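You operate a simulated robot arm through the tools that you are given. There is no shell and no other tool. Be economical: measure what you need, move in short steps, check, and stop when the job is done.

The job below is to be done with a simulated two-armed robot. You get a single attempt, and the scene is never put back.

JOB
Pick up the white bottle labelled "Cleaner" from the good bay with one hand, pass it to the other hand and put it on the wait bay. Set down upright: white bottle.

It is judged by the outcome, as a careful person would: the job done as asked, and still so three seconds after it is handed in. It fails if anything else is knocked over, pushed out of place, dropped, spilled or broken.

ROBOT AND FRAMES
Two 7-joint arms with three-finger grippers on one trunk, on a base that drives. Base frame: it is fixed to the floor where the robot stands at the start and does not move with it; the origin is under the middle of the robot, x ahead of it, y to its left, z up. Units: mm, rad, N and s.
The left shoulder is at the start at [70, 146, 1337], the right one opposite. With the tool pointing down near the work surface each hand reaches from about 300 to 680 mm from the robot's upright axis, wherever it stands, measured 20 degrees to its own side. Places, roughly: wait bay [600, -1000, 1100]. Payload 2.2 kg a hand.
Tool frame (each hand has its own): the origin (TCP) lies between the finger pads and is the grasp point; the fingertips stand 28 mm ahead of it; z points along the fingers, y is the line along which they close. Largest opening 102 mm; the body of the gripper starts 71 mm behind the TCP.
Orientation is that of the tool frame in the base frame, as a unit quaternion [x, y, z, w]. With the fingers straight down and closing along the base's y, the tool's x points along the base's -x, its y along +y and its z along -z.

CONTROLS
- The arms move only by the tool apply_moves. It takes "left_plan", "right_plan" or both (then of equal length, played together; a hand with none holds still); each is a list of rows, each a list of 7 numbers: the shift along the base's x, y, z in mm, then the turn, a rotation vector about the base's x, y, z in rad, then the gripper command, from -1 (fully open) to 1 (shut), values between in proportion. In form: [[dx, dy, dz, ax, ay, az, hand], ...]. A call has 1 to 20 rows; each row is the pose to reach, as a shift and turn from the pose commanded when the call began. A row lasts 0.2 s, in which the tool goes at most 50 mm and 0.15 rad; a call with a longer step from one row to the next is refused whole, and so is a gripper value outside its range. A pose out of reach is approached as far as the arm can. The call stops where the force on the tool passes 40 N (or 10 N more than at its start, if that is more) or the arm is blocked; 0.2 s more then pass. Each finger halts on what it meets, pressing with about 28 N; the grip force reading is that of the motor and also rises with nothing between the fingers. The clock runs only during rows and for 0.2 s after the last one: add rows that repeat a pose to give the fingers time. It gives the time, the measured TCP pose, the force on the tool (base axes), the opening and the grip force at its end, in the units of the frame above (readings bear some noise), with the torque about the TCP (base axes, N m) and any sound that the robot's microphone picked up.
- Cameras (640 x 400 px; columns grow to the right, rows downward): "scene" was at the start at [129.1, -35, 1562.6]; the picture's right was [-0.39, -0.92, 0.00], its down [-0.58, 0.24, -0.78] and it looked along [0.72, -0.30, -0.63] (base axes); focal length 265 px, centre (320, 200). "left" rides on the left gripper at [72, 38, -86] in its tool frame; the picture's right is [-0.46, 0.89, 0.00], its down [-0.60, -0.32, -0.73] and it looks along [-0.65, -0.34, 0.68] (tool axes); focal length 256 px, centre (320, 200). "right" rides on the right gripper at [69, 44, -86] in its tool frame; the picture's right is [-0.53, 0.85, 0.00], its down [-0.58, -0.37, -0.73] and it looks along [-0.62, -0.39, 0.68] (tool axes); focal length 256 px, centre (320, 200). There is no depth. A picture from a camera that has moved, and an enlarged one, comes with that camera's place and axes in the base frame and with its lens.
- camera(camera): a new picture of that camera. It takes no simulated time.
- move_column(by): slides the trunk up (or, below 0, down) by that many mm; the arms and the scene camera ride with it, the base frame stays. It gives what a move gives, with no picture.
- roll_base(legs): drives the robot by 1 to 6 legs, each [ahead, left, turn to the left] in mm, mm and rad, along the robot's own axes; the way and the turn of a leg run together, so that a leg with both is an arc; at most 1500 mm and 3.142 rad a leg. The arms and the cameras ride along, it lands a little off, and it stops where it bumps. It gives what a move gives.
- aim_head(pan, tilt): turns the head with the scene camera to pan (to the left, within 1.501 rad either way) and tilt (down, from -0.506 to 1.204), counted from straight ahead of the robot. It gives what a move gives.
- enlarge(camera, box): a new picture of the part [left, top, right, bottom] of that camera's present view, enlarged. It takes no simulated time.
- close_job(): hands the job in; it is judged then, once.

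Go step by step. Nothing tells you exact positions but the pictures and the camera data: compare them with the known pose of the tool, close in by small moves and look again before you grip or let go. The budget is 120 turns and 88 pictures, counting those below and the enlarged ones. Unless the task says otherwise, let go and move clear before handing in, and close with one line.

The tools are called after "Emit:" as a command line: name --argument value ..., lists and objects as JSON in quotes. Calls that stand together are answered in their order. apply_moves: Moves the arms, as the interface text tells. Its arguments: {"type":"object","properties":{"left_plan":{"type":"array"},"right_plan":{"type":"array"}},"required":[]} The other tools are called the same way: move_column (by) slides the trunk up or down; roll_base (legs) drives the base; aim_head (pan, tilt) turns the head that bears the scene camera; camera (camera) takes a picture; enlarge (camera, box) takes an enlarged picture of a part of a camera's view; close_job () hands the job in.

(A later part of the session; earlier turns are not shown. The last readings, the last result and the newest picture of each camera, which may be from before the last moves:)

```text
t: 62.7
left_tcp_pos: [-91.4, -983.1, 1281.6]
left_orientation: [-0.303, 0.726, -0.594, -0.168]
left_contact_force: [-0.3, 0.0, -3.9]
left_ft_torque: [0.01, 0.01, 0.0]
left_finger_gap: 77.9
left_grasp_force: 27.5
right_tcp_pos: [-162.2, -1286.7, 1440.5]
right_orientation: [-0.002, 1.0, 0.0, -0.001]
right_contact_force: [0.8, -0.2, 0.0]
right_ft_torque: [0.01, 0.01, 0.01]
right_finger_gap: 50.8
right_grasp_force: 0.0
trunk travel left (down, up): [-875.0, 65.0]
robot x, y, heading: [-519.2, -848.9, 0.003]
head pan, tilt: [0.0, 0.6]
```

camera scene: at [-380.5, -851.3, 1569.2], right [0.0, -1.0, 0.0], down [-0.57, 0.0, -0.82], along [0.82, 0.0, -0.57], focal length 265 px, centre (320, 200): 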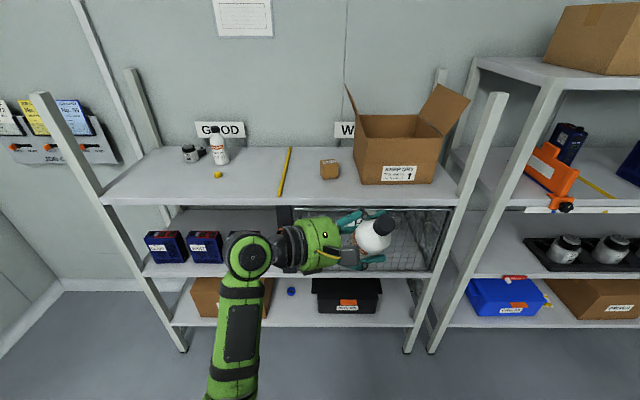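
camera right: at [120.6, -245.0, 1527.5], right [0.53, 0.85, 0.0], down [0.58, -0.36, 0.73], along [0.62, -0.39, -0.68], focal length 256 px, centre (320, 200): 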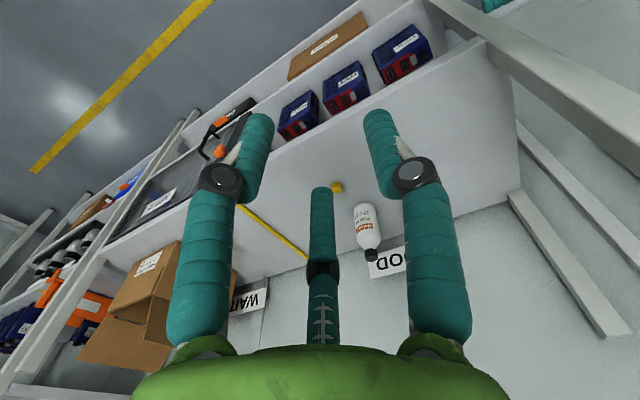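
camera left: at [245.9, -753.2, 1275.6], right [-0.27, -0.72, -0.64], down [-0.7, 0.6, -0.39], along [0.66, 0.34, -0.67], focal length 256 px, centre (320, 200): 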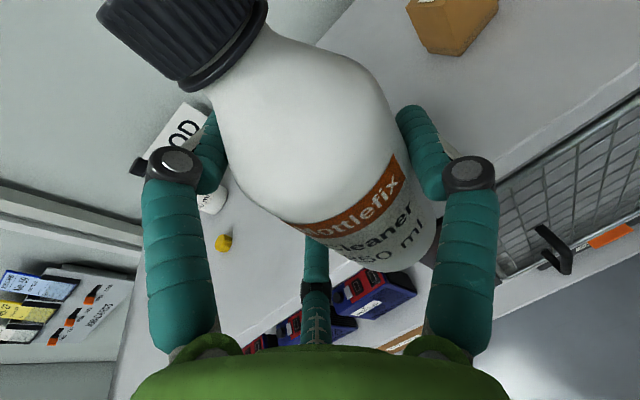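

That tracked exactly. Now I roll the bottle upright here.

Emit:
apply_moves --left_plan '[[0, 0, 3, -0.0135, 0.125, 0, 1], [0, 0, 6, -0.027, 0.25, 0, 1], [0, 0, 9, -0.0405, 0.375, 0, 1], [0, 0, 12, -0.054, 0.5, 0, 1], [0, 0, 14, -0.0675, 0.625, 0, 1], [0, 0, 14, -0.081, 0.751, 0, 1], [0, 0, 14, -0.081, 0.751, 0, 1]]'

Emit:
aim_head --pan -0.2 --tilt 0.7

Emit:
camera --camera "scene"

```text
t: 64.3
left_tcp_pos: [-91.4, -982.0, 1295.7]
left_orientation: [-0.494, 0.588, -0.469, -0.436]
left_contact_force: [0.0, 0.0, -3.0]
left_ft_torque: [0.0, 0.0, 0.02]
left_finger_gap: 78.1
left_grasp_force: 28.1
right_tcp_pos: [-162.4, -1286.3, 1441.0]
right_orientation: [-0.002, 1.0, 0.001, 0.0]
right_contact_force: [0.2, -0.5, -0.3]
right_ft_torque: [-0.01, 0.01, 0.04]
right_finger_gap: 50.9
right_grasp_force: 0.0
trunk travel left (down, up): [-875.0, 65.0]
robot x, y, heading: [-522.1, -846.8, 0.005]
head pan, tilt: [0.0, 0.6]
```

```text
t: 65.0
left_tcp_pos: [-91.2, -981.3, 1297.7]
left_orientation: [-0.495, 0.588, -0.47, -0.434]
left_contact_force: [0.3, 0.0, -2.6]
left_ft_torque: [-0.02, -0.03, -0.03]
left_finger_gap: 77.9
left_grasp_force: 28.1
right_tcp_pos: [-162.1, -1287.2, 1440.3]
right_orientation: [-0.003, 1.0, 0.0, -0.001]
right_contact_force: [0.7, -0.2, -0.3]
right_ft_torque: [0.03, 0.0, -0.01]
right_finger_gap: 50.7
right_grasp_force: 0.0
trunk travel left (down, up): [-875.0, 65.0]
robot x, y, heading: [-519.1, -847.3, 0.003]
head pan, tilt: [-0.201, 0.7]
```

```text
27 pictures are left
camera scene: at [-385.9, -868.3, 1560.6], right [-0.19, -0.98, 0.0], down [-0.63, 0.13, -0.77], along [0.75, -0.15, -0.64], focal length 265 px, centre (320, 200)
```

scene: 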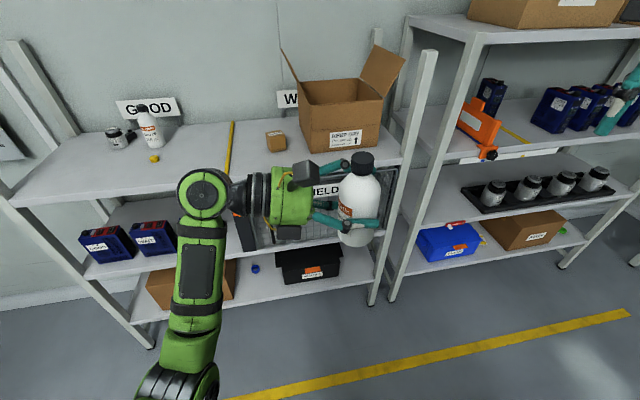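

The bottle is upright. I locate the cap for the right hand.

Emit:
enlarge --camera "scene" --box '[290, 140, 410, 260]'

```text
3.33 times, centred on (350, 200) of scene
camera zoom: at [-385.9, -868.3, 1560.6], right [-0.19, -0.98, 0.0], down [-0.63, 0.13, -0.77], along [0.75, -0.15, -0.64], focal length 884 px, centre (220, 200)
```

zoom: 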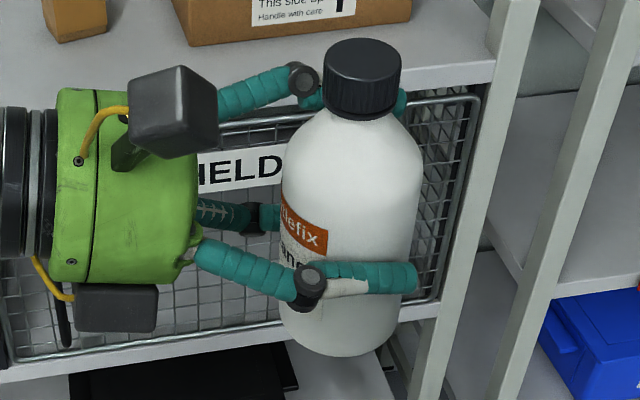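

The cap is at about (-104, -981) with its top near z 1385. I bring the right hand over it, high, and check with its camera.

Emit:
apply_moves --right_plan '[[8, 40, 10, 0, 0, 0, -0.2], [16, 85, 25, 0, 0, 0, -0.2], [24, 130, 30, 0, 0, 0, -0.2], [32, 175, 30, 0, 0, 0, -0.2], [42, 220, 30, 0, 0, 0, -0.2], [52, 265, 30, 0, 0, 0, -0.2], [58, 305, 30, 0, 0, 0, -0.2], [58, 305, 30, 0, 0, 0, -0.2]]'

Emit:
camera --camera "right"

```text
t: 66.8
left_tcp_pos: [-93.4, -980.3, 1298.3]
left_orientation: [-0.494, 0.589, -0.471, -0.434]
left_contact_force: [0.0, -0.3, -1.8]
left_ft_torque: [-0.01, -0.03, 0.03]
left_finger_gap: 78.3
left_grasp_force: 27.9
right_tcp_pos: [-118.2, -1007.9, 1451.5]
right_orientation: [-0.002, 1.0, 0.0, 0.001]
right_contact_force: [-0.3, 0.4, 0.4]
right_ft_torque: [0.02, -0.01, 0.02]
right_finger_gap: 61.0
right_grasp_force: 0.0
right hand out of reach, approached as far as the arm can: row 6, 7, 8
trunk travel left (down, up): [-875.0, 65.0]
robot x, y, heading: [-519.4, -851.1, 0.009]
head pan, tilt: [-0.201, 0.7]
```

```text
25 pictures are left
camera right: at [-187.5, -963.1, 1539.9], right [0.53, 0.85, 0.0], down [0.58, -0.36, 0.73], along [0.62, -0.39, -0.68], focal length 256 px, centre (320, 200)
```

right: 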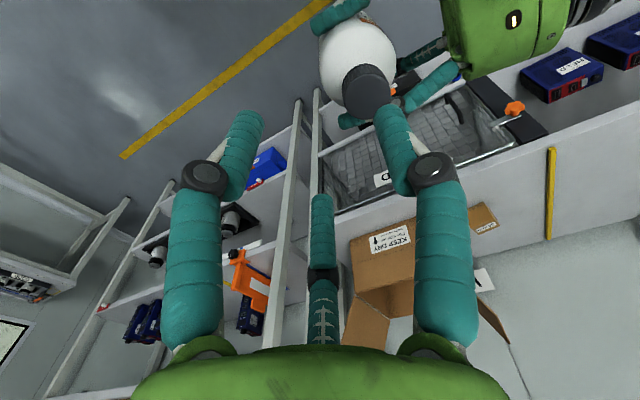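

The two views agree on the cap at (-116, -976, 1389). I align above it with a narrower opening to pass the left camera, and descend in two steps.

Emit:
apply_moves --right_plan '[[1, 10, -6, 0, 0, 0, 0.05], [2, 22, -12, 0, 0, 0, 0.05], [2, 32, -16, 0, 0, 0, 0.05], [2, 32, -16, 0, 0, 0, 0.05]]'

Emit:
camera --camera "right"

Emit:
enlarge --camera "scene" --box '[270, 90, 410, 230]'

```text
t: 67.8
left_tcp_pos: [-90.9, -982.7, 1297.1]
left_orientation: [-0.495, 0.589, -0.47, -0.433]
left_contact_force: [-0.5, -0.2, -2.8]
left_ft_torque: [-0.03, -0.03, -0.01]
left_finger_gap: 78.0
left_grasp_force: 27.9
right_tcp_pos: [-125.3, -987.7, 1430.8]
right_orientation: [-0.002, 1.0, 0.0, -0.001]
right_contact_force: [0.1, -1.2, -0.5]
right_ft_torque: [0.03, 0.01, -0.03]
right_finger_gap: 48.3
right_grasp_force: 0.0
right hand out of reach, approached as far as the arm can: row 1, 2, 3, 4
trunk travel left (down, up): [-875.0, 65.0]
robot x, y, heading: [-520.4, -847.2, 0.005]
head pan, tilt: [-0.201, 0.7]
```

```text
24 pictures are left
camera right: at [-192.5, -944.7, 1518.7], right [0.53, 0.85, 0.0], down [0.58, -0.36, 0.73], along [0.62, -0.39, -0.68], focal length 256 px, centre (320, 200)
```

right: 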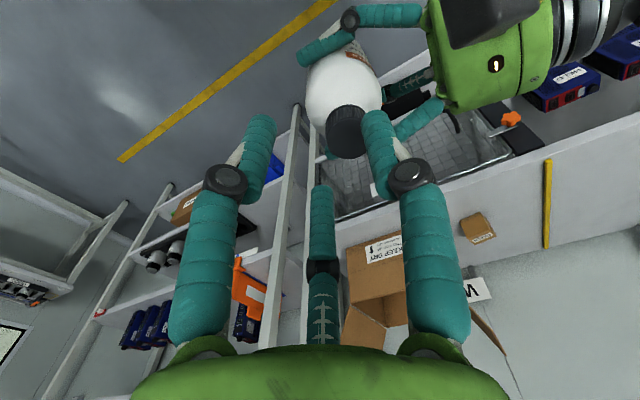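

```text
2.86 times, centred on (340, 160) of scene
camera zoom: at [-385.4, -868.5, 1560.6], right [-0.19, -0.98, 0.0], down [-0.63, 0.13, -0.76], along [0.75, -0.15, -0.64], focal length 757 px, centre (263, 314)
```

zoom: 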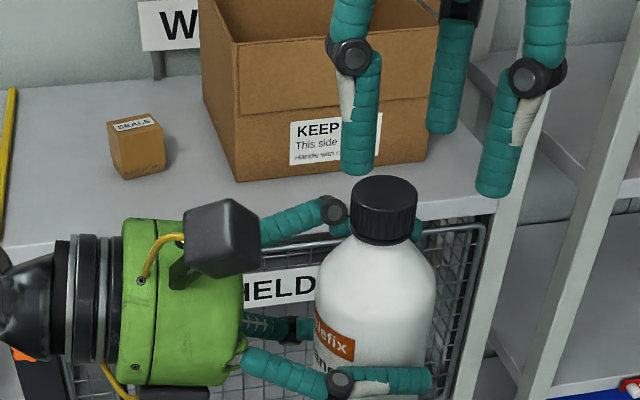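

The right arm is at its reach limit up there, so I bring the left hand down 60 mm and 35 mm to the right instead.

Emit:
apply_moves --left_plan '[[0, 0, -15, 0, 0, 0, 1], [0, 0, -30, 0, 0, 0, 1], [0, -10, -45, 0, 0, 0, 1], [0, -22, -60, 0, 0, 0, 1], [0, -35, -60, 0, 0, 0, 1], [0, -35, -60, 0, 0, 0, 1]]'

Emit:
camera --camera "right"

Emit:
enlarge --camera "scene" --box '[290, 140, 410, 260]'

```text
t: 69.2
left_tcp_pos: [-91.9, -1017.4, 1237.6]
left_orientation: [-0.494, 0.589, -0.47, -0.434]
left_contact_force: [0.7, 0.0, -2.6]
left_ft_torque: [-0.01, -0.02, -0.01]
left_finger_gap: 78.1
left_grasp_force: 28.0
right_tcp_pos: [-124.2, -988.1, 1431.7]
right_orientation: [-0.002, 1.0, 0.0, 0.0]
right_contact_force: [1.0, -0.6, 0.3]
right_ft_torque: [-0.01, 0.0, 0.0]
right_finger_gap: 48.3
right_grasp_force: 0.1
trunk travel left (down, up): [-875.0, 65.0]
robot x, y, heading: [-518.5, -847.9, 0.002]
head pan, tilt: [-0.201, 0.7]
```

```text
22 pictures are left
camera right: at [-193.0, -944.6, 1519.0], right [0.53, 0.85, 0.0], down [0.58, -0.36, 0.73], along [0.62, -0.39, -0.68], focal length 256 px, centre (320, 200)
```

right: 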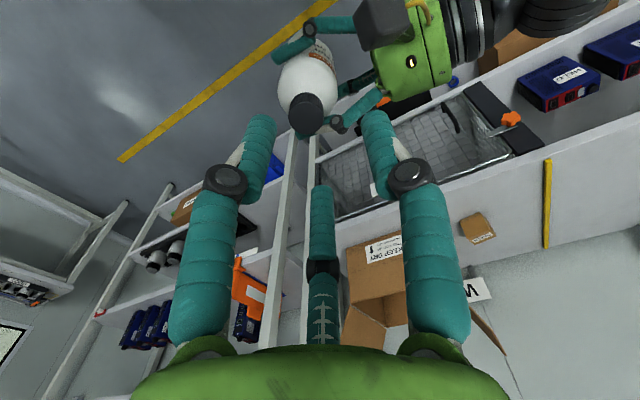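

```text
3.33 times, centred on (350, 200) of scene
camera zoom: at [-385.9, -868.3, 1560.6], right [-0.19, -0.98, 0.0], down [-0.63, 0.13, -0.76], along [0.75, -0.15, -0.64], focal length 884 px, centre (220, 200)
```

zoom: 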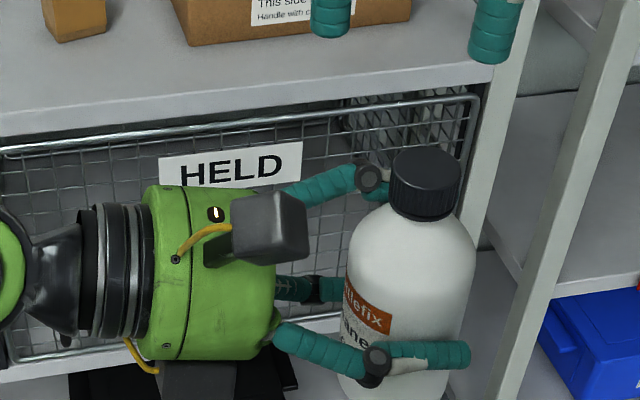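

The cap is now at about (-116, -1010, 1329). I make a first descent with the right hand to confirm its commanded pose tracks.

Emit:
apply_moves --right_plan '[[0, -15, -25, 0, 0, 0, 0.05], [0, -25, -50, 0, 0, 0, 0.05], [0, -25, -50, 0, 0, 0, 0.05]]'

```text
t: 70.0
left_tcp_pos: [-89.9, -1014.9, 1237.5]
left_orientation: [-0.494, 0.589, -0.47, -0.434]
left_contact_force: [-0.8, 0.7, -2.1]
left_ft_torque: [0.0, 0.0, -0.03]
left_finger_gap: 78.1
left_grasp_force: 28.1
right_tcp_pos: [-124.2, -1011.8, 1381.9]
right_orientation: [-0.002, 1.0, -0.001, 0.0]
right_contact_force: [0.2, 1.3, -0.4]
right_ft_torque: [0.01, -0.01, -0.02]
right_finger_gap: 48.5
right_grasp_force: 0.0
trunk travel left (down, up): [-875.0, 65.0]
robot x, y, heading: [-520.7, -845.7, 0.004]
head pan, tilt: [-0.201, 0.7]
```

It tracks. I correct 8 mm in x, then look before the final drop.

Emit:
apply_moves --right_plan '[[8, 1, -8, 0, 0, 0, 0.05], [8, 1, -14, 0, 0, 0, 0.05], [8, 1, -14, 0, 0, 0, 0.05]]'

Emit:
camera --camera "right"

```text
t: 70.8
left_tcp_pos: [-90.8, -1017.7, 1238.7]
left_orientation: [-0.493, 0.589, -0.469, -0.435]
left_contact_force: [-0.4, -0.9, -2.3]
left_ft_torque: [0.0, -0.05, -0.03]
left_finger_gap: 78.0
left_grasp_force: 28.0
right_tcp_pos: [-116.6, -1012.4, 1368.1]
right_orientation: [-0.003, 1.0, 0.0, 0.0]
right_contact_force: [0.6, -0.7, -0.4]
right_ft_torque: [-0.02, 0.02, -0.02]
right_finger_gap: 48.8
right_grasp_force: 0.0
trunk travel left (down, up): [-875.0, 65.0]
robot x, y, heading: [-520.7, -848.9, 0.012]
head pan, tilt: [-0.201, 0.7]
```

```text
20 pictures are left
camera right: at [-186.0, -967.4, 1455.5], right [0.53, 0.85, 0.0], down [0.58, -0.36, 0.73], along [0.62, -0.39, -0.68], focal length 256 px, centre (320, 200)
```

right: 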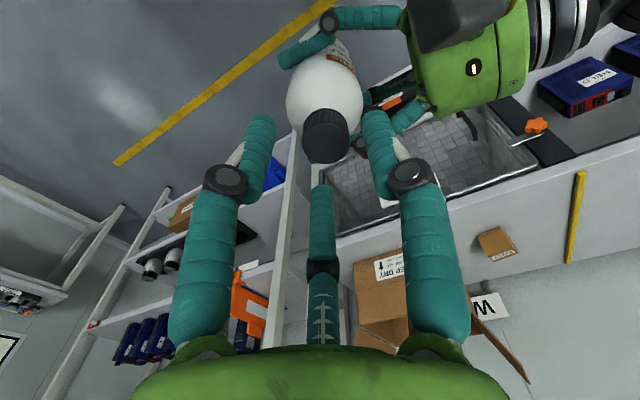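

Alignment is within about 4 mm. I correct, descend onto the cap and close the right hand.

Emit:
apply_moves --right_plan '[[3, 1, -10, 0, 0, 0, 0.05], [4, 1, -20, 0, 0, 0, 0.05], [4, 1, -30, 0, 0, 0, 0.05], [4, 1, -30, 0, 0, 0, 0.05], [4, 1, -30, 0, 0, 0, 0.5], [4, 1, -30, 0, 0, 0, 1], [4, 1, -30, 0, 0, 0, 1]]'

Emit:
camera --camera "right"

```text
t: 72.4
left_tcp_pos: [-92.6, -1017.7, 1239.3]
left_orientation: [-0.492, 0.591, -0.468, -0.435]
left_contact_force: [-23.3, 9.2, -5.5]
left_ft_torque: [-0.6, -1.5, 0.01]
left_finger_gap: 79.2
left_grasp_force: 28.2
right_tcp_pos: [-111.6, -1011.6, 1339.6]
right_orientation: [-0.001, 1.0, -0.001, 0.005]
right_contact_force: [24.4, -10.1, 3.4]
right_ft_torque: [-0.35, -1.01, -0.04]
right_finger_gap: 30.3
right_grasp_force: 27.9
trunk travel left (down, up): [-875.0, 65.0]
robot x, y, heading: [-520.3, -848.7, 0.006]
head pan, tilt: [-0.201, 0.7]
```

```text
19 pictures are left
camera right: at [-181.5, -967.3, 1425.4], right [0.53, 0.85, 0.0], down [0.57, -0.36, 0.74], along [0.63, -0.39, -0.67], focal length 256 px, centre (320, 200)
```

right: 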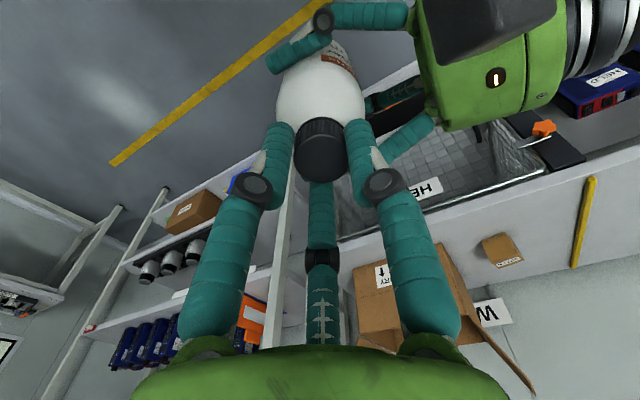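

The cap is held, with some side load from a small misfit. I shift the right hand 4 mm to ease it.

Emit:
apply_moves --right_plan '[[2, -1, 0, 0, 0, 0, 1], [4, -2, 0, 0, 0, 0, 1], [5, -2, 0, 0, 0, 0, 1], [5, -2, 0, 0, 0, 0, 1]]'

```text
t: 73.4
left_tcp_pos: [-92.0, -1017.7, 1238.7]
left_orientation: [-0.495, 0.59, -0.469, -0.433]
left_contact_force: [-9.1, -7.3, -9.7]
left_ft_torque: [0.51, -0.69, 0.29]
left_finger_gap: 78.8
left_grasp_force: 28.1
right_tcp_pos: [-107.4, -1012.1, 1338.4]
right_orientation: [-0.003, 1.0, 0.001, 0.0]
right_contact_force: [8.7, 6.5, 6.9]
right_ft_torque: [0.12, -0.34, -0.09]
right_finger_gap: 30.4
right_grasp_force: 28.1
trunk travel left (down, up): [-875.0, 65.0]
robot x, y, heading: [-518.9, -847.7, 0.009]
head pan, tilt: [-0.201, 0.7]
```

Loads eased. Now the left hand opens and backs straight out.

Emit:
apply_moves --left_plan '[[0, 0, 0, 0, 0, 0, 0], [0, 0, 0, 0, 0, 0, -0.7], [0, 0, 0, 0, 0, 0, -1], [0, 0, 0, 0, 0, 0, -1], [1, 20, 4, 0, 0, 0, -1], [2, 45, 8, 0, 0, 0, -1], [4, 80, 15, 0, 0, 0, -1], [6, 120, 22, 0, 0, 0, -1], [7, 160, 30, 0, 0, 0, -1], [7, 160, 30, 0, 0, 0, -1]]'

Emit:
camera --camera "scene"

```text
t: 75.6
left_tcp_pos: [-82.8, -858.7, 1266.4]
left_orientation: [-0.494, 0.589, -0.47, -0.434]
left_contact_force: [0.8, -0.1, -0.4]
left_ft_torque: [-0.01, -0.01, 0.02]
left_finger_gap: 101.8
left_grasp_force: 0.0
right_tcp_pos: [-108.0, -1014.1, 1337.5]
right_orientation: [-0.002, 1.0, 0.0, 0.0]
right_contact_force: [-0.6, -1.0, -0.3]
right_ft_torque: [0.04, 0.03, 0.03]
right_finger_gap: 29.1
right_grasp_force: 28.0
trunk travel left (down, up): [-875.0, 65.0]
robot x, y, heading: [-518.9, -850.0, 0.004]
head pan, tilt: [-0.201, 0.7]
```

```text
18 pictures are left
camera scene: at [-386.0, -869.3, 1560.6], right [-0.19, -0.98, 0.0], down [-0.63, 0.13, -0.76], along [0.75, -0.15, -0.64], focal length 265 px, centre (320, 200)
```

scene: 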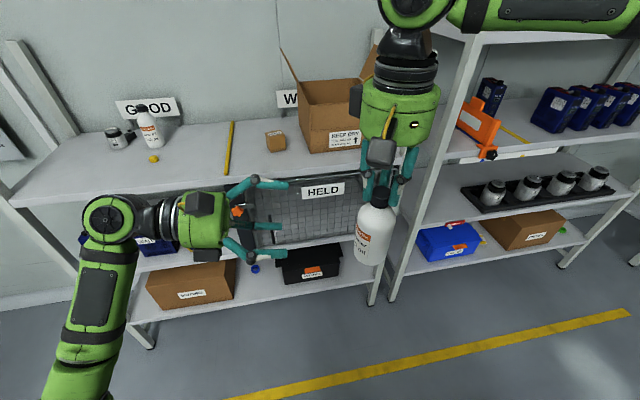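

The right hand has the bottle alone again, hanging straight. I now roll the empty left hand round toward its natural side.

Emit:
apply_moves --left_plan '[[0, 10, 0, -0.0065, -0.1424, -0.0262, -1], [0, 20, 0, -0.013, -0.2848, -0.0525, -1], [0, 30, 0, -0.0196, -0.4272, -0.0787, -1], [0, 40, 0, -0.0261, -0.5696, -0.105, -1], [0, 50, 0, -0.0326, -0.712, -0.1312, -1], [0, 60, 0, -0.0391, -0.8543, -0.1575, -1], [0, 60, 0, -0.0457, -0.9967, -0.1837, -1], [0, 60, 0, -0.0522, -1.1391, -0.21, -1], [0, 60, 0, -0.0587, -1.2815, -0.2362, -1], [0, 60, 0, -0.0653, -1.4239, -0.2624, -1], [0, 60, 0, -0.0718, -1.5663, -0.2887, -1], [0, 60, 0, -0.0783, -1.7087, -0.3149, -1], [0, 60, 0, -0.0848, -1.8511, -0.3412, -1], [0, 60, 0, -0.0914, -1.9935, -0.3674, -1], [0, 60, 0, -0.0979, -2.1359, -0.3937, -1], [0, 60, 0, -0.1044, -2.2782, -0.4199, -1], [0, 60, 0, -0.1109, -2.4206, -0.4461, -1], [0, 60, 0, -0.1175, -2.563, -0.4724, -1], [0, 60, 0, -0.124, -2.7054, -0.4986, -1], [0, 60, 0, -0.124, -2.7054, -0.4986, -1]]'

```text
t: 79.8
left_tcp_pos: [-84.0, -796.4, 1268.4]
left_orientation: [0.483, 0.598, -0.516, 0.379]
left_contact_force: [0.4, -1.2, 0.1]
left_ft_torque: [0.0, -0.03, 0.03]
left_finger_gap: 101.9
left_grasp_force: 0.0
right_tcp_pos: [-108.4, -1012.8, 1339.1]
right_orientation: [-0.002, 1.0, 0.0, 0.0]
right_contact_force: [0.3, -0.2, -0.8]
right_ft_torque: [0.0, 0.0, -0.01]
right_finger_gap: 29.0
right_grasp_force: 28.2
trunk travel left (down, up): [-875.0, 65.0]
robot x, y, heading: [-519.7, -846.6, 0.004]
head pan, tilt: [-0.201, 0.7]
```

The roll tracked. I test the placement-type pose in free air: pointing forward-right at -30°, in this natural roll.

Emit:
apply_moves --left_plan '[[13, 1, 0, 0.0573, -0.105, 0.0637, -1], [26, 2, 0, 0.1145, -0.21, 0.1275, -1], [39, 3, 0, 0.1718, -0.315, 0.1912, -1], [52, 4, 0, 0.2291, -0.42, 0.2549, -1], [65, 5, 0, 0.2864, -0.525, 0.3186, -1], [78, 6, 0, 0.3436, -0.63, 0.3824, -1], [91, 6, 0, 0.4009, -0.735, 0.4461, -1], [104, 6, 0, 0.4582, -0.84, 0.5098, -1], [117, 6, 0, 0.5155, -0.945, 0.5735, -1], [130, 6, 0, 0.5727, -1.05, 0.6373, -1], [144, 6, 0, 0.63, -1.155, 0.701, -1], [144, 6, 0, 0.63, -1.155, 0.701, -1]]'

Emit:
camera --camera "scene"

```text
t: 82.4
left_tcp_pos: [59.3, -792.1, 1268.1]
left_orientation: [0.542, 0.543, 0.167, 0.62]
left_contact_force: [-0.7, -0.2, 0.3]
left_ft_torque: [-0.01, -0.02, 0.0]
left_finger_gap: 102.0
left_grasp_force: 0.0
right_tcp_pos: [-108.4, -1012.3, 1336.6]
right_orientation: [-0.003, 1.0, 0.0, -0.001]
right_contact_force: [0.3, 0.1, 0.2]
right_ft_torque: [0.01, 0.02, -0.01]
right_finger_gap: 28.9
right_grasp_force: 28.4
trunk travel left (down, up): [-875.0, 65.0]
robot x, y, heading: [-523.2, -851.6, 0.008]
head pan, tilt: [-0.201, 0.7]
```

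```text
17 pictures are left
camera scene: at [-385.9, -868.2, 1560.6], right [-0.19, -0.98, 0.0], down [-0.63, 0.13, -0.76], along [0.75, -0.15, -0.64], focal length 265 px, centre (320, 200)
```

scene: 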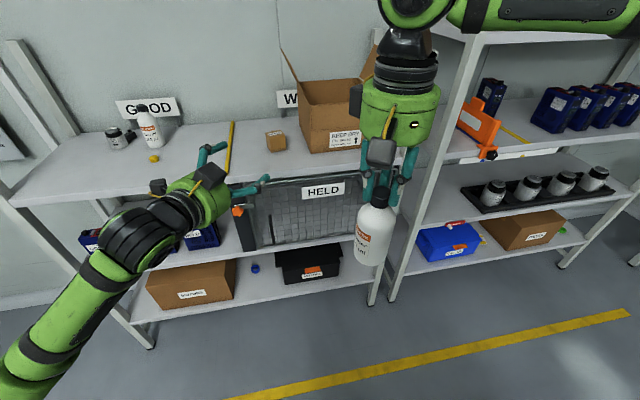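

It tracks perfectly in this roll, with the elbow outward. Now I set up the second hand-over: bottle to about (-20, -985), left hand pre-positioned pointing at -55°.

Emit:
apply_moves --left_plan '[[-24, -14, -5, 0, 0, -0.073, -1], [-48, -28, -10, 0, 0, -0.146, -1], [-72, -41, -15, 0, 0, -0.218, -1], [-96, -54, -20, 0, 0, -0.291, -1], [-120, -68, -25, 0, 0, -0.364, -1], [-144, -82, -30, 0, 0, -0.436, -1], [-144, -82, -30, 0, 0, -0.436, -1]]' --right_plan '[[15, 5, -3, 0, 0, 0, 1], [30, 10, -6, 0, 0, 0, 1], [45, 15, -9, 0, 0, 0, 1], [60, 20, -12, 0, 0, 0, 1], [75, 24, -15, 0, 0, 0, 1], [88, 28, -18, 0, 0, 0, 1], [88, 28, -18, 0, 0, 0, 1]]'

Emit:
camera --camera "scene"

Emit:
camera --camera "left"

```text
t: 84.0
left_tcp_pos: [-80.3, -870.2, 1238.7]
left_orientation: [0.648, 0.412, 0.029, 0.641]
left_contact_force: [-0.7, 0.0, -0.1]
left_ft_torque: [0.03, -0.02, -0.01]
left_finger_gap: 101.8
left_grasp_force: 0.2
right_tcp_pos: [-40.2, -996.0, 1325.9]
right_orientation: [-0.003, 1.0, -0.001, 0.0]
right_contact_force: [-0.4, 0.2, 0.4]
right_ft_torque: [-0.02, 0.06, 0.02]
right_finger_gap: 29.2
right_grasp_force: 27.9
right hand out of reach, approached as far as the arm can: row 5, 6, 7
trunk travel left (down, up): [-875.0, 65.0]
robot x, y, heading: [-519.3, -851.3, 0.006]
head pan, tilt: [-0.201, 0.7]
```

```text
16 pictures are left
camera scene: at [-385.3, -868.0, 1560.6], right [-0.19, -0.98, 0.0], down [-0.63, 0.13, -0.76], along [0.75, -0.15, -0.64], focal length 265 px, centre (320, 200)
```

scene: 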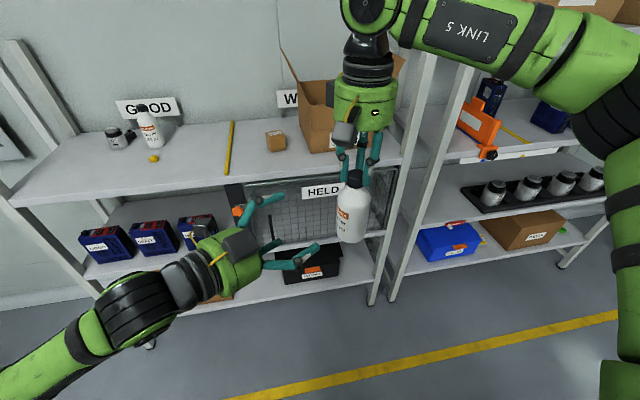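

```text
15 pictures are left
camera left: at [-63.0, -754.0, 1250.8], right [0.13, -0.12, 0.98], down [-0.97, 0.19, 0.16], along [-0.21, -0.97, -0.09], focal length 256 px, centre (320, 200)
```

left: 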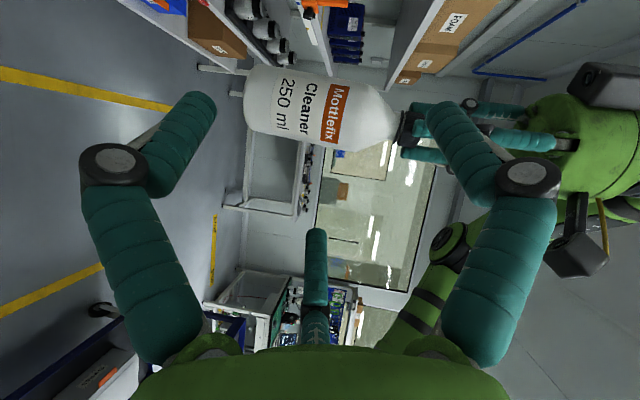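

The bottle axis is at about (-40, -996), base near z 1171. I correct sideways and advance part way.

Emit:
apply_moves --left_plan '[[-12, -9, 3, 0, 0, 0, -1], [-24, -17, 5, 0, 0, 0, -1], [-12, -34, 1, 0, 0, 0, -1], [-1, -50, -3, 0, 0, 0, -1], [11, -66, -7, 0, 0, 0, -1], [22, -83, -10, 0, 0, 0, -1], [22, -83, -10, 0, 0, 0, -1]]'

Emit:
camera --camera "left"

Emit:
enlarge --camera "scene" --box '[230, 130, 410, 300]'

```text
t: 85.6
left_tcp_pos: [-62.2, -955.1, 1227.1]
left_orientation: [0.646, 0.413, 0.029, 0.641]
left_contact_force: [-0.5, -0.2, 0.5]
left_ft_torque: [0.0, 0.03, 0.0]
left_finger_gap: 102.1
left_grasp_force: 0.1
right_tcp_pos: [-40.6, -996.9, 1325.5]
right_orientation: [-0.002, 1.0, 0.0, 0.0]
right_contact_force: [-0.2, -0.1, -0.2]
right_ft_torque: [-0.01, 0.04, 0.03]
right_finger_gap: 29.0
right_grasp_force: 28.5
trunk travel left (down, up): [-875.0, 65.0]
robot x, y, heading: [-519.9, -848.6, 0.003]
head pan, tilt: [-0.201, 0.7]
```

```text
14 pictures are left
camera left: at [-44.6, -838.9, 1239.6], right [0.13, -0.12, 0.98], down [-0.97, 0.19, 0.16], along [-0.21, -0.97, -0.09], focal length 256 px, centre (320, 200)
```

left: 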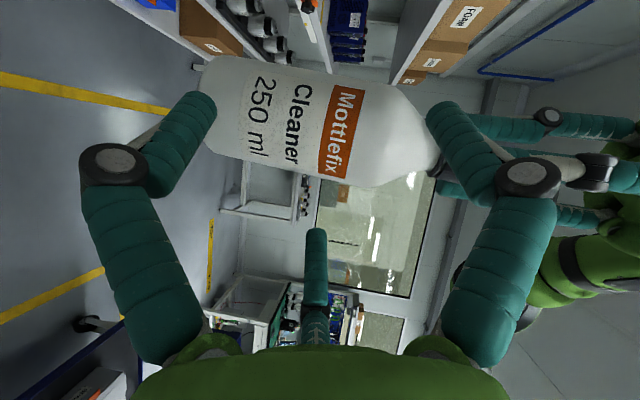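

```text
2.35 times, centred on (320, 215) of scene
camera zoom: at [-386.0, -868.1, 1560.6], right [-0.19, -0.98, 0.0], down [-0.63, 0.13, -0.76], along [0.75, -0.15, -0.64], focal length 624 px, centre (320, 165)
```

zoom: 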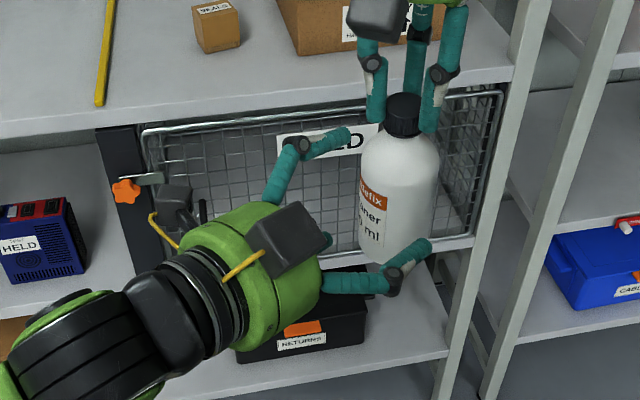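

I'm 5 mm too close on one side, so I correct sideways first and then advance the last 47 mm.

Emit:
apply_moves --left_plan '[[4, 3, 0, 0, 0, 0, -1], [5, 3, 0, 0, 0, 0, -1], [13, -10, -2, 0, 0, 0, -1], [22, -23, -5, 0, 0, 0, -1], [31, -35, -7, 0, 0, 0, -1], [31, -35, -7, 0, 0, 0, -1]]'

Emit:
camera --camera "left"

```text
t: 87.0
left_tcp_pos: [-31.1, -989.8, 1222.6]
left_orientation: [0.646, 0.413, 0.029, 0.641]
left_contact_force: [0.3, 1.7, 0.3]
left_ft_torque: [0.13, -0.03, 0.05]
left_finger_gap: 101.8
left_grasp_force: 0.0
right_tcp_pos: [-40.6, -997.5, 1324.8]
right_orientation: [-0.001, 1.0, 0.0, 0.0]
right_contact_force: [-0.5, -2.6, -0.9]
right_ft_torque: [-0.39, 0.13, -0.07]
right_finger_gap: 29.2
right_grasp_force: 28.5
trunk travel left (down, up): [-875.0, 65.0]
robot x, y, heading: [-515.8, -855.2, 0.007]
head pan, tilt: [-0.201, 0.7]
```

```text
12 pictures are left
camera left: at [-13.6, -873.0, 1233.4], right [0.13, -0.12, 0.98], down [-0.97, 0.19, 0.16], along [-0.21, -0.97, -0.09], focal length 256 px, centre (320, 200)
```

left: 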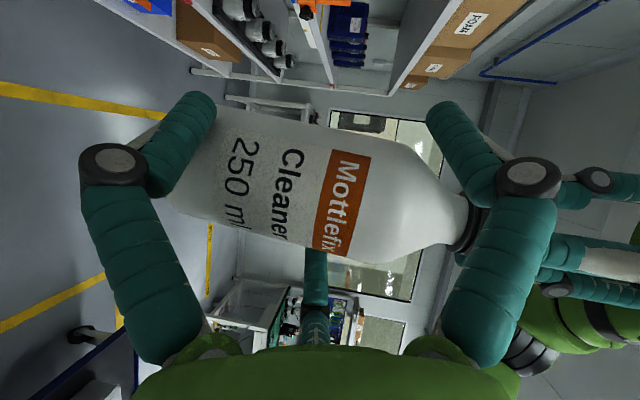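

Bottle sits between the finger pair and the single finger with only a light touch. I close the left hand.

Emit:
apply_moves --left_plan '[[0, 0, 0, 0, 0, 0, -0.7], [0, 0, 0, 0, 0, 0, -0.5], [0, 0, 0, 0, 0, 0, -0.2], [0, 0, 0, 0, 0, 0, 0.5], [0, 0, 0, 0, 0, 0, 1], [0, 0, 0, 0, 0, 0, 1]]'

Emit:
camera --camera "left"

```text
t: 88.4
left_tcp_pos: [-31.7, -990.1, 1219.9]
left_orientation: [0.647, 0.413, 0.029, 0.641]
left_contact_force: [-3.8, 1.9, -6.0]
left_ft_torque: [0.38, -0.53, -0.1]
left_finger_gap: 81.1
left_grasp_force: 28.0
right_tcp_pos: [-40.1, -997.5, 1325.4]
right_orientation: [-0.001, 1.0, 0.0, 0.0]
right_contact_force: [3.4, -2.6, 3.9]
right_ft_torque: [-0.59, 0.11, 0.02]
right_finger_gap: 29.2
right_grasp_force: 28.8
trunk travel left (down, up): [-875.0, 65.0]
robot x, y, heading: [-520.2, -852.6, 0.009]
head pan, tilt: [-0.201, 0.7]
```

```text
11 pictures are left
camera left: at [-14.2, -873.7, 1232.9], right [0.13, -0.12, 0.98], down [-0.97, 0.19, 0.16], along [-0.21, -0.97, -0.09], focal length 256 px, centre (320, 200)
```

left: 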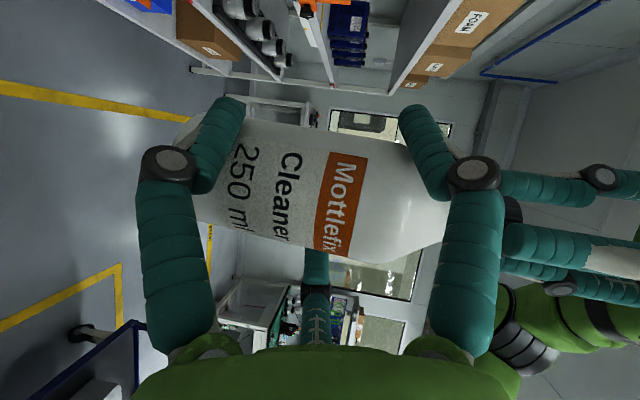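

Gripped well. The right hand opens off the cap, rises straight up and moves away to the right.

Emit:
apply_moves --right_plan '[[0, 0, 0, 0, 0, 0, 0.6], [0, 0, 0, 0, 0, 0, 0.15], [0, 0, 0, 0, 0, 0, 0.15], [0, 0, 8, 0, 0, 0, 0.15], [0, 0, 20, 0, 0, 0, 0.15], [0, 0, 40, 0, 0, 0, 0.15], [-15, -15, 65, 0, 0, 0, 0.15], [-45, -50, 80, 0, 0, 0, 0.1], [-75, -90, 90, 0, 0, 0, 0], [-105, -130, 95, 0, 0, 0, 0], [-130, -170, 95, 0, 0, 0, 0], [-150, -210, 95, 0, 0, 0, 0], [-165, -250, 95, 0, 0, 0, 0], [-165, -250, 95, 0, 0, 0, 0]]'

Emit:
enlarge --camera "scene" --box '[230, 130, 410, 300]'

Emit:
camera --camera "left"

```text
refused: row 9 steps farther than a row can; nothing moved
```

```text
2.35 times, centred on (320, 215) of scene
camera zoom: at [-385.9, -868.3, 1560.6], right [-0.19, -0.98, 0.0], down [-0.63, 0.13, -0.76], along [0.75, -0.15, -0.64], focal length 624 px, centre (320, 165)
```

zoom: 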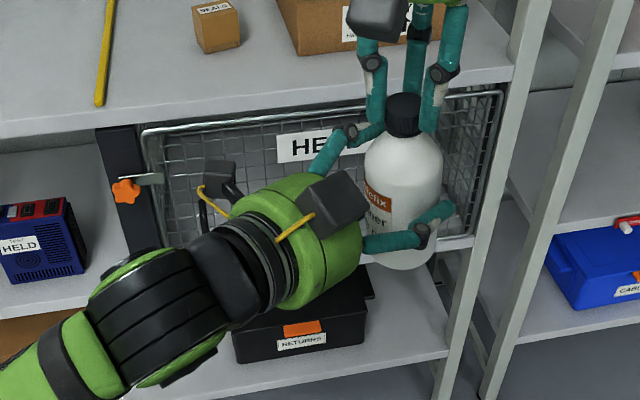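

```text
9 pictures are left
camera left: at [-14.2, -873.7, 1232.9], right [0.13, -0.12, 0.98], down [-0.97, 0.19, 0.16], along [-0.21, -0.97, -0.09], focal length 256 px, centre (320, 200)
```

left: 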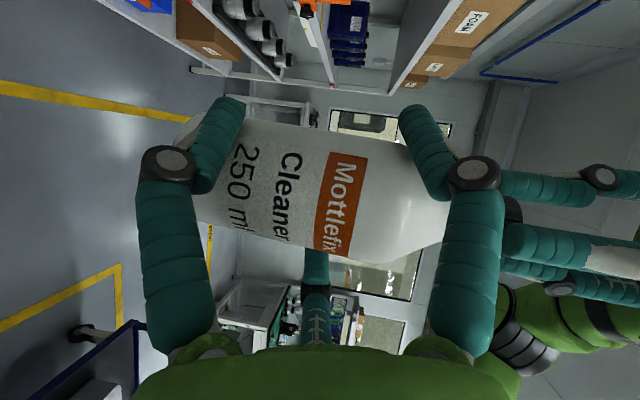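

The plan was refused for a step that was too long and nothing moved. I resend it with shorter steps.

Emit:
apply_moves --right_plan '[[0, 0, 0, 0, 0, 0, 0.6], [0, 0, 0, 0, 0, 0, 0.15], [0, 0, 0, 0, 0, 0, 0.15], [0, 0, 8, 0, 0, 0, 0.15], [0, 0, 20, 0, 0, 0, 0.15], [0, 0, 40, 0, 0, 0, 0.15], [-12, -12, 65, 0, 0, 0, 0.15], [-35, -35, 80, 0, 0, 0, 0.1], [-60, -65, 88, 0, 0, 0, 0], [-82, -100, 92, 0, 0, 0, 0], [-100, -138, 95, 0, 0, 0, 0], [-118, -176, 95, 0, 0, 0, 0], [-130, -215, 95, 0, 0, 0, 0], [-140, -250, 95, 0, 0, 0, 0], [-140, -250, 95, 0, 0, 0, 0]]'

Emit:
enlarge --camera "scene" --box '[230, 130, 410, 300]'

```text
t: 91.6
left_tcp_pos: [-30.2, -989.5, 1221.9]
left_orientation: [0.647, 0.412, 0.03, 0.641]
left_contact_force: [0.6, 0.1, -0.3]
left_ft_torque: [0.02, 0.01, -0.03]
left_finger_gap: 78.7
left_grasp_force: 28.0
right_tcp_pos: [-182.8, -1244.8, 1419.1]
right_orientation: [-0.002, 1.0, -0.002, -0.001]
right_contact_force: [0.8, 0.2, 0.0]
right_ft_torque: [-0.02, 0.01, 0.01]
right_finger_gap: 51.4
right_grasp_force: 0.1
right hand out of reach, approached as far as the arm can: row 5, 6, 7
trunk travel left (down, up): [-875.0, 65.0]
robot x, y, heading: [-520.1, -849.7, 0.005]
head pan, tilt: [-0.201, 0.7]
```

```text
2.35 times, centred on (320, 215) of scene
camera zoom: at [-385.7, -867.5, 1560.6], right [-0.19, -0.98, 0.0], down [-0.63, 0.13, -0.76], along [0.75, -0.15, -0.64], focal length 624 px, centre (320, 165)
```

zoom: 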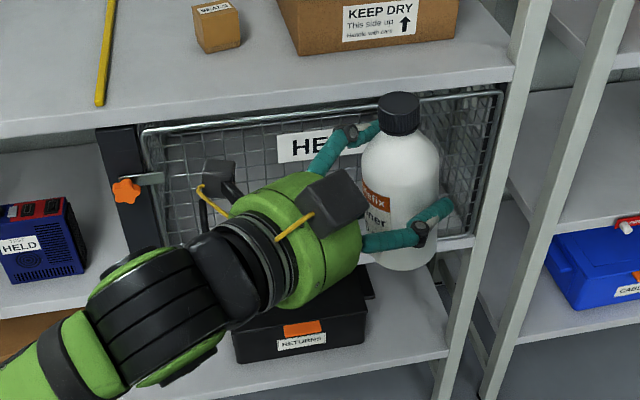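

The left hand alone holds the bottle nearly upright in the comfortable roll. I swing it to the tested forward pose with a small lean trim.

Emit:
apply_moves --left_plan '[[13, 28, 6, 0.005, -0.003, 0.062, 1], [26, 56, 12, 0.011, -0.006, 0.125, 1], [39, 84, 18, 0.016, -0.009, 0.187, 1], [52, 112, 24, 0.022, -0.013, 0.249, 1], [65, 140, 30, 0.027, -0.016, 0.311, 1], [78, 168, 36, 0.033, -0.019, 0.374, 1], [90, 195, 38, 0.038, -0.022, 0.436, 1], [90, 195, 38, 0.038, -0.022, 0.436, 1]]'

```text
t: 93.4
left_tcp_pos: [60.1, -794.2, 1257.8]
left_orientation: [0.554, 0.535, 0.182, 0.611]
left_contact_force: [-0.3, 0.1, -2.8]
left_ft_torque: [0.03, 0.02, 0.01]
left_finger_gap: 78.8
left_grasp_force: 28.3
right_tcp_pos: [-182.7, -1245.6, 1418.4]
right_orientation: [-0.002, 1.0, 0.0, -0.001]
right_contact_force: [0.2, 0.6, -0.2]
right_ft_torque: [0.0, 0.01, 0.02]
right_finger_gap: 50.9
right_grasp_force: 0.0
trunk travel left (down, up): [-875.0, 65.0]
robot x, y, heading: [-520.5, -847.2, 0.004]
head pan, tilt: [-0.201, 0.7]
```

Tracked exactly. I drive forward to bring the bottle over the chosen spot.

Emit:
roll_base --legs '[[300, 0, 0]]'

Emit:
aim_head --pan 0.0 --tilt 0.75

Emit:
camera --camera "scene"

```text
t: 95.4
left_tcp_pos: [355.7, -787.8, 1258.3]
left_orientation: [0.552, 0.536, 0.184, 0.612]
left_contact_force: [-0.6, -0.3, -3.1]
left_ft_torque: [0.1, 0.01, 0.02]
left_finger_gap: 78.7
left_grasp_force: 28.2
right_tcp_pos: [115.1, -1241.2, 1420.0]
right_orientation: [-0.007, 1.0, 0.0, 0.001]
right_contact_force: [0.1, 0.1, 0.0]
right_ft_torque: [-0.03, -0.01, 0.02]
right_finger_gap: 51.3
right_grasp_force: 0.1
trunk travel left (down, up): [-875.0, 65.0]
robot x, y, heading: [-217.9, -846.7, 0.011]
head pan, tilt: [-0.201, 0.7]
```

```text
t: 96.2
left_tcp_pos: [359.2, -787.6, 1258.0]
left_orientation: [0.552, 0.537, 0.184, 0.61]
left_contact_force: [1.0, 0.3, -3.3]
left_ft_torque: [0.03, 0.0, -0.02]
left_finger_gap: 78.5
left_grasp_force: 27.8
right_tcp_pos: [119.1, -1241.1, 1418.7]
right_orientation: [-0.006, 1.0, 0.0, 0.0]
right_contact_force: [-0.2, 0.5, -0.1]
right_ft_torque: [-0.04, -0.02, 0.0]
right_finger_gap: 50.9
right_grasp_force: 0.0
trunk travel left (down, up): [-875.0, 65.0]
robot x, y, heading: [-221.5, -847.9, 0.016]
head pan, tilt: [0.0, 0.75]
```

```text
7 pictures are left
camera scene: at [-87.4, -847.9, 1556.4], right [0.01, -1.0, 0.0], down [-0.68, -0.01, -0.73], along [0.73, 0.01, -0.68], focal length 265 px, centre (320, 200)
```

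scene: 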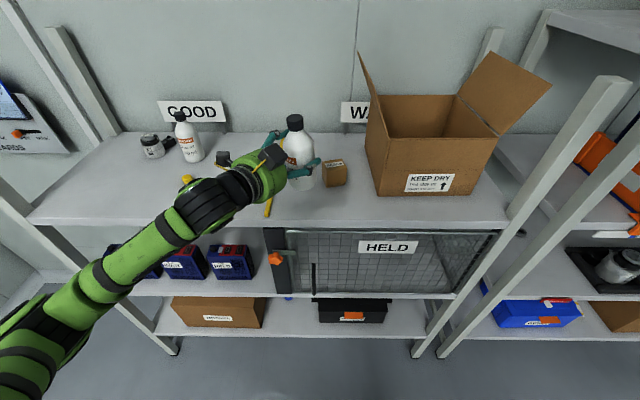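

Everything is clear: box from about y -848, strip near y -712. I drive the last 96 mm forward and 12 mm left, then lower by the trunk.

Emit:
roll_base --legs '[[96, 10, -0.012]]'

Emit:
move_column --by -90

Emit:
camera --camera "scene"

```text
t: 97.3
left_tcp_pos: [447.0, -784.8, 1260.3]
left_orientation: [0.555, 0.531, 0.181, 0.613]
left_contact_force: [0.4, -0.3, -2.4]
left_ft_torque: [0.07, 0.01, 0.02]
left_finger_gap: 78.5
left_grasp_force: 27.9
right_tcp_pos: [201.2, -1234.2, 1421.2]
right_orientation: [0.0, 1.0, 0.0, 0.003]
right_contact_force: [-0.9, -0.4, 0.1]
right_ft_torque: [-0.04, -0.07, -0.01]
right_finger_gap: 51.0
right_grasp_force: 0.1
trunk travel left (down, up): [-875.0, 65.0]
robot x, y, heading: [-127.5, -838.5, 0.003]
head pan, tilt: [0.0, 0.75]
```

```text
t: 98.5
left_tcp_pos: [451.0, -785.0, 1166.8]
left_orientation: [0.555, 0.533, 0.181, 0.613]
left_contact_force: [0.1, -0.1, -3.6]
left_ft_torque: [0.04, 0.0, -0.03]
left_finger_gap: 78.7
left_grasp_force: 28.1
right_tcp_pos: [205.5, -1234.7, 1329.2]
right_orientation: [0.0, 1.0, -0.001, 0.0]
right_contact_force: [-0.1, -0.8, 0.5]
right_ft_torque: [-0.02, -0.01, 0.05]
right_finger_gap: 51.1
right_grasp_force: 0.1
trunk travel left (down, up): [-785.0, 155.0]
robot x, y, heading: [-126.9, -838.0, -0.002]
head pan, tilt: [0.0, 0.75]
```

```text
6 pictures are left
camera scene: at [5.4, -838.9, 1466.4], right [0.0, -1.0, 0.0], down [-0.68, 0.0, -0.73], along [0.73, 0.0, -0.68], focal length 265 px, centre (320, 200)
```

scene: 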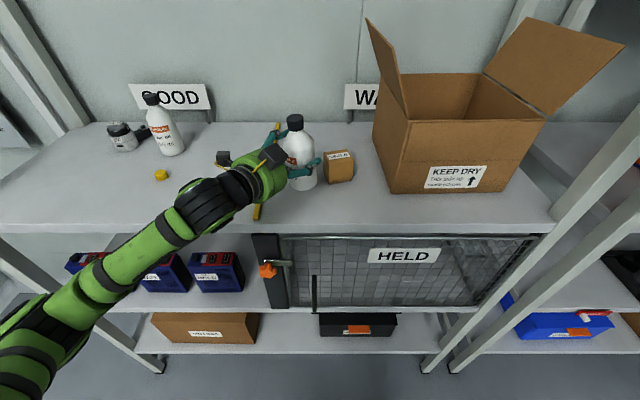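

The bottle hangs about 40 mm above the shelf beside the box with clearance. I lower it with the arm, shifting 6 mm left.

Emit:
apply_moves --left_plan '[[0, 3, -8, 0, 0, 0, 1], [0, 6, -16, 0, 0, 0, 1], [0, 6, -24, 0, 0, 0, 1], [0, 6, -30, 0, 0, 0, 1], [0, 6, -30, 0, 0, 0, 1]]'

Emit:
enlarge --camera "scene" --box '[230, 100, 370, 230]'

```text
t: 99.8
left_tcp_pos: [452.1, -778.5, 1137.0]
left_orientation: [0.555, 0.533, 0.18, 0.613]
left_contact_force: [-0.5, 0.2, -2.8]
left_ft_torque: [0.02, 0.01, -0.01]
left_finger_gap: 78.7
left_grasp_force: 28.0
right_tcp_pos: [207.7, -1234.4, 1329.7]
right_orientation: [0.0, 1.0, -0.001, 0.0]
right_contact_force: [0.1, 0.6, -0.2]
right_ft_torque: [0.0, 0.01, -0.03]
right_finger_gap: 51.0
right_grasp_force: 0.0
trunk travel left (down, up): [-785.0, 155.0]
robot x, y, heading: [-126.0, -835.4, -0.0]
head pan, tilt: [0.0, 0.75]
```

```text
3.08 times, centred on (300, 165) of scene
camera zoom: at [5.9, -838.8, 1466.4], right [0.0, -1.0, 0.0], down [-0.68, 0.0, -0.73], along [0.73, 0.0, -0.68], focal length 816 px, centre (382, 308)
```

zoom: 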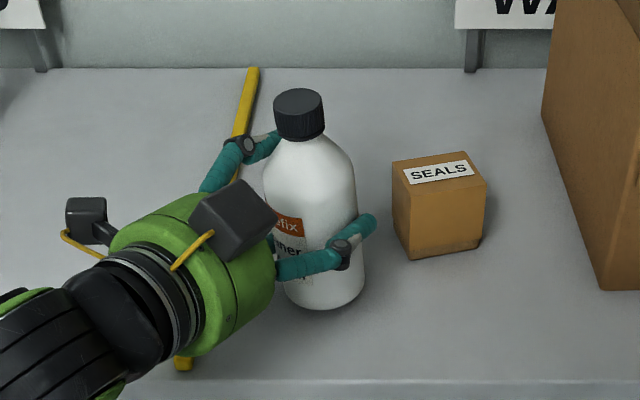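

It's close above the shelf with about 2° left lean, no contact yet. I trim that and keep lowering gently.

Emit:
apply_moves --left_plan '[[0, 0, -2, 0.02, 0, 0, 1], [0, 0, -4, 0.04, 0, 0, 1], [0, 0, -6, 0.04, 0, 0, 1], [0, 0, -8, 0.04, 0, 0, 1], [0, 0, -8, 0.04, 0, 0, 1]]'

```text
t: 101.0
left_tcp_pos: [451.8, -777.5, 1132.7]
left_orientation: [0.566, 0.527, 0.192, 0.604]
left_contact_force: [3.3, 0.3, 15.3]
left_ft_torque: [-0.05, 0.07, 0.03]
left_finger_gap: 78.6
left_grasp_force: 28.1
right_tcp_pos: [205.9, -1234.1, 1329.2]
right_orientation: [0.0, 1.0, 0.0, 0.001]
right_contact_force: [-0.5, 0.1, 0.4]
right_ft_torque: [0.03, 0.01, -0.03]
right_finger_gap: 51.0
right_grasp_force: 0.0
trunk travel left (down, up): [-785.0, 155.0]
robot x, y, heading: [-125.2, -840.3, -0.001]
head pan, tilt: [0.0, 0.75]
```

The bottle touched down at TCP z 1132 (15 N), matching the expected base height. I ease the pressure and open the fingers just a little.

Emit:
apply_moves --left_plan '[[0, 0, 2, 0, 0, 0, 1], [0, 0, 3, 0, 0, 0, 1], [0, 0, 3, 0, 0, 0, -0.58], [0, 0, 3, 0, 0, 0, -0.63], [0, 0, 3, 0, 0, 0, -0.68], [0, 0, 3, 0, 0, 0, -0.68]]'

Emit:
enlarge --camera "scene" --box '[230, 100, 370, 230]'

```text
t: 102.3
left_tcp_pos: [451.4, -778.0, 1131.1]
left_orientation: [0.567, 0.53, 0.191, 0.601]
left_contact_force: [-0.8, 0.0, -0.2]
left_ft_torque: [0.01, 0.0, 0.01]
left_finger_gap: 85.5
left_grasp_force: 0.1
right_tcp_pos: [207.3, -1234.5, 1328.7]
right_orientation: [0.0, 1.0, -0.001, 0.001]
right_contact_force: [-0.1, 0.3, -0.3]
right_ft_torque: [-0.04, 0.0, -0.03]
right_finger_gap: 51.1
right_grasp_force: 0.1
trunk travel left (down, up): [-785.0, 155.0]
robot x, y, heading: [-126.7, -836.6, -0.002]
head pan, tilt: [0.0, 0.75]
```

```text
3.08 times, centred on (300, 165) of scene
camera zoom: at [5.6, -838.9, 1466.4], right [0.0, -1.0, 0.0], down [-0.68, 0.0, -0.73], along [0.73, 0.0, -0.68], focal length 816 px, centre (382, 308)
```

zoom: 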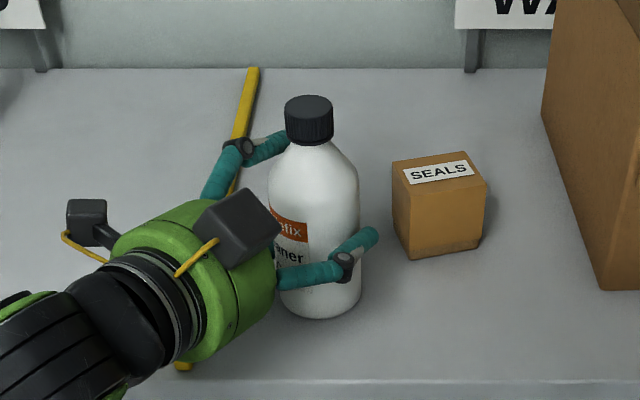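

The bottle stands upright and free. I raise the hand slightly while opening wider, then withdraw straight along the finger axis.

Emit:
apply_moves --left_plan '[[0, 0, 3, 0, 0, 0, -0.75], [0, 0, 6, 0, 0, 0, -0.85], [0, 0, 7, 0, 0, 0, -0.95], [0, 0, 7, 0, 0, 0, -0.95], [-9, 5, 9, 0, 0, 0, -0.95], [-17, 10, 11, 0, 0, 0, -0.95], [-34, 19, 15, 0, 0, 0, -0.95], [-51, 29, 19, 0, 0, 0, -0.95], [-68, 38, 23, 0, 0, 0, -0.95], [-94, 53, 29, 0, 0, 0, -0.95], [-120, 67, 36, 0, 0, 0, -0.95], [-120, 67, 36, 0, 0, 0, -0.95]]'

Emit:
camera --camera "scene"

```text
t: 105.0
left_tcp_pos: [357.1, -709.1, 1164.3]
left_orientation: [0.568, 0.529, 0.189, 0.601]
left_contact_force: [0.3, 0.2, 0.0]
left_ft_torque: [0.02, 0.04, 0.04]
left_finger_gap: 99.5
left_grasp_force: 0.0
left hand out of reach, approached as far as the arm can: row 11, 12
right_tcp_pos: [206.2, -1234.3, 1329.6]
right_orientation: [0.001, 1.0, 0.0, -0.001]
right_contact_force: [0.4, 0.3, -0.5]
right_ft_torque: [-0.01, -0.01, 0.01]
right_finger_gap: 50.9
right_grasp_force: 0.1
trunk travel left (down, up): [-785.0, 155.0]
robot x, y, heading: [-125.1, -835.4, -0.001]
head pan, tilt: [0.0, 0.75]
```

```text
3 pictures are left
camera scene: at [6.1, -839.4, 1466.3], right [0.0, -1.0, 0.0], down [-0.68, 0.0, -0.73], along [0.73, 0.0, -0.68], focal length 265 px, centre (320, 200)
```

scene: 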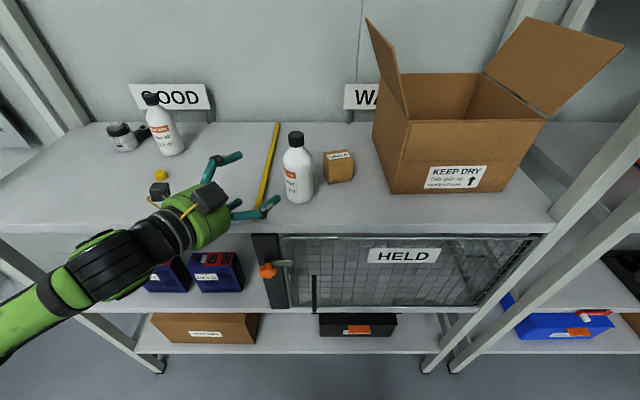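

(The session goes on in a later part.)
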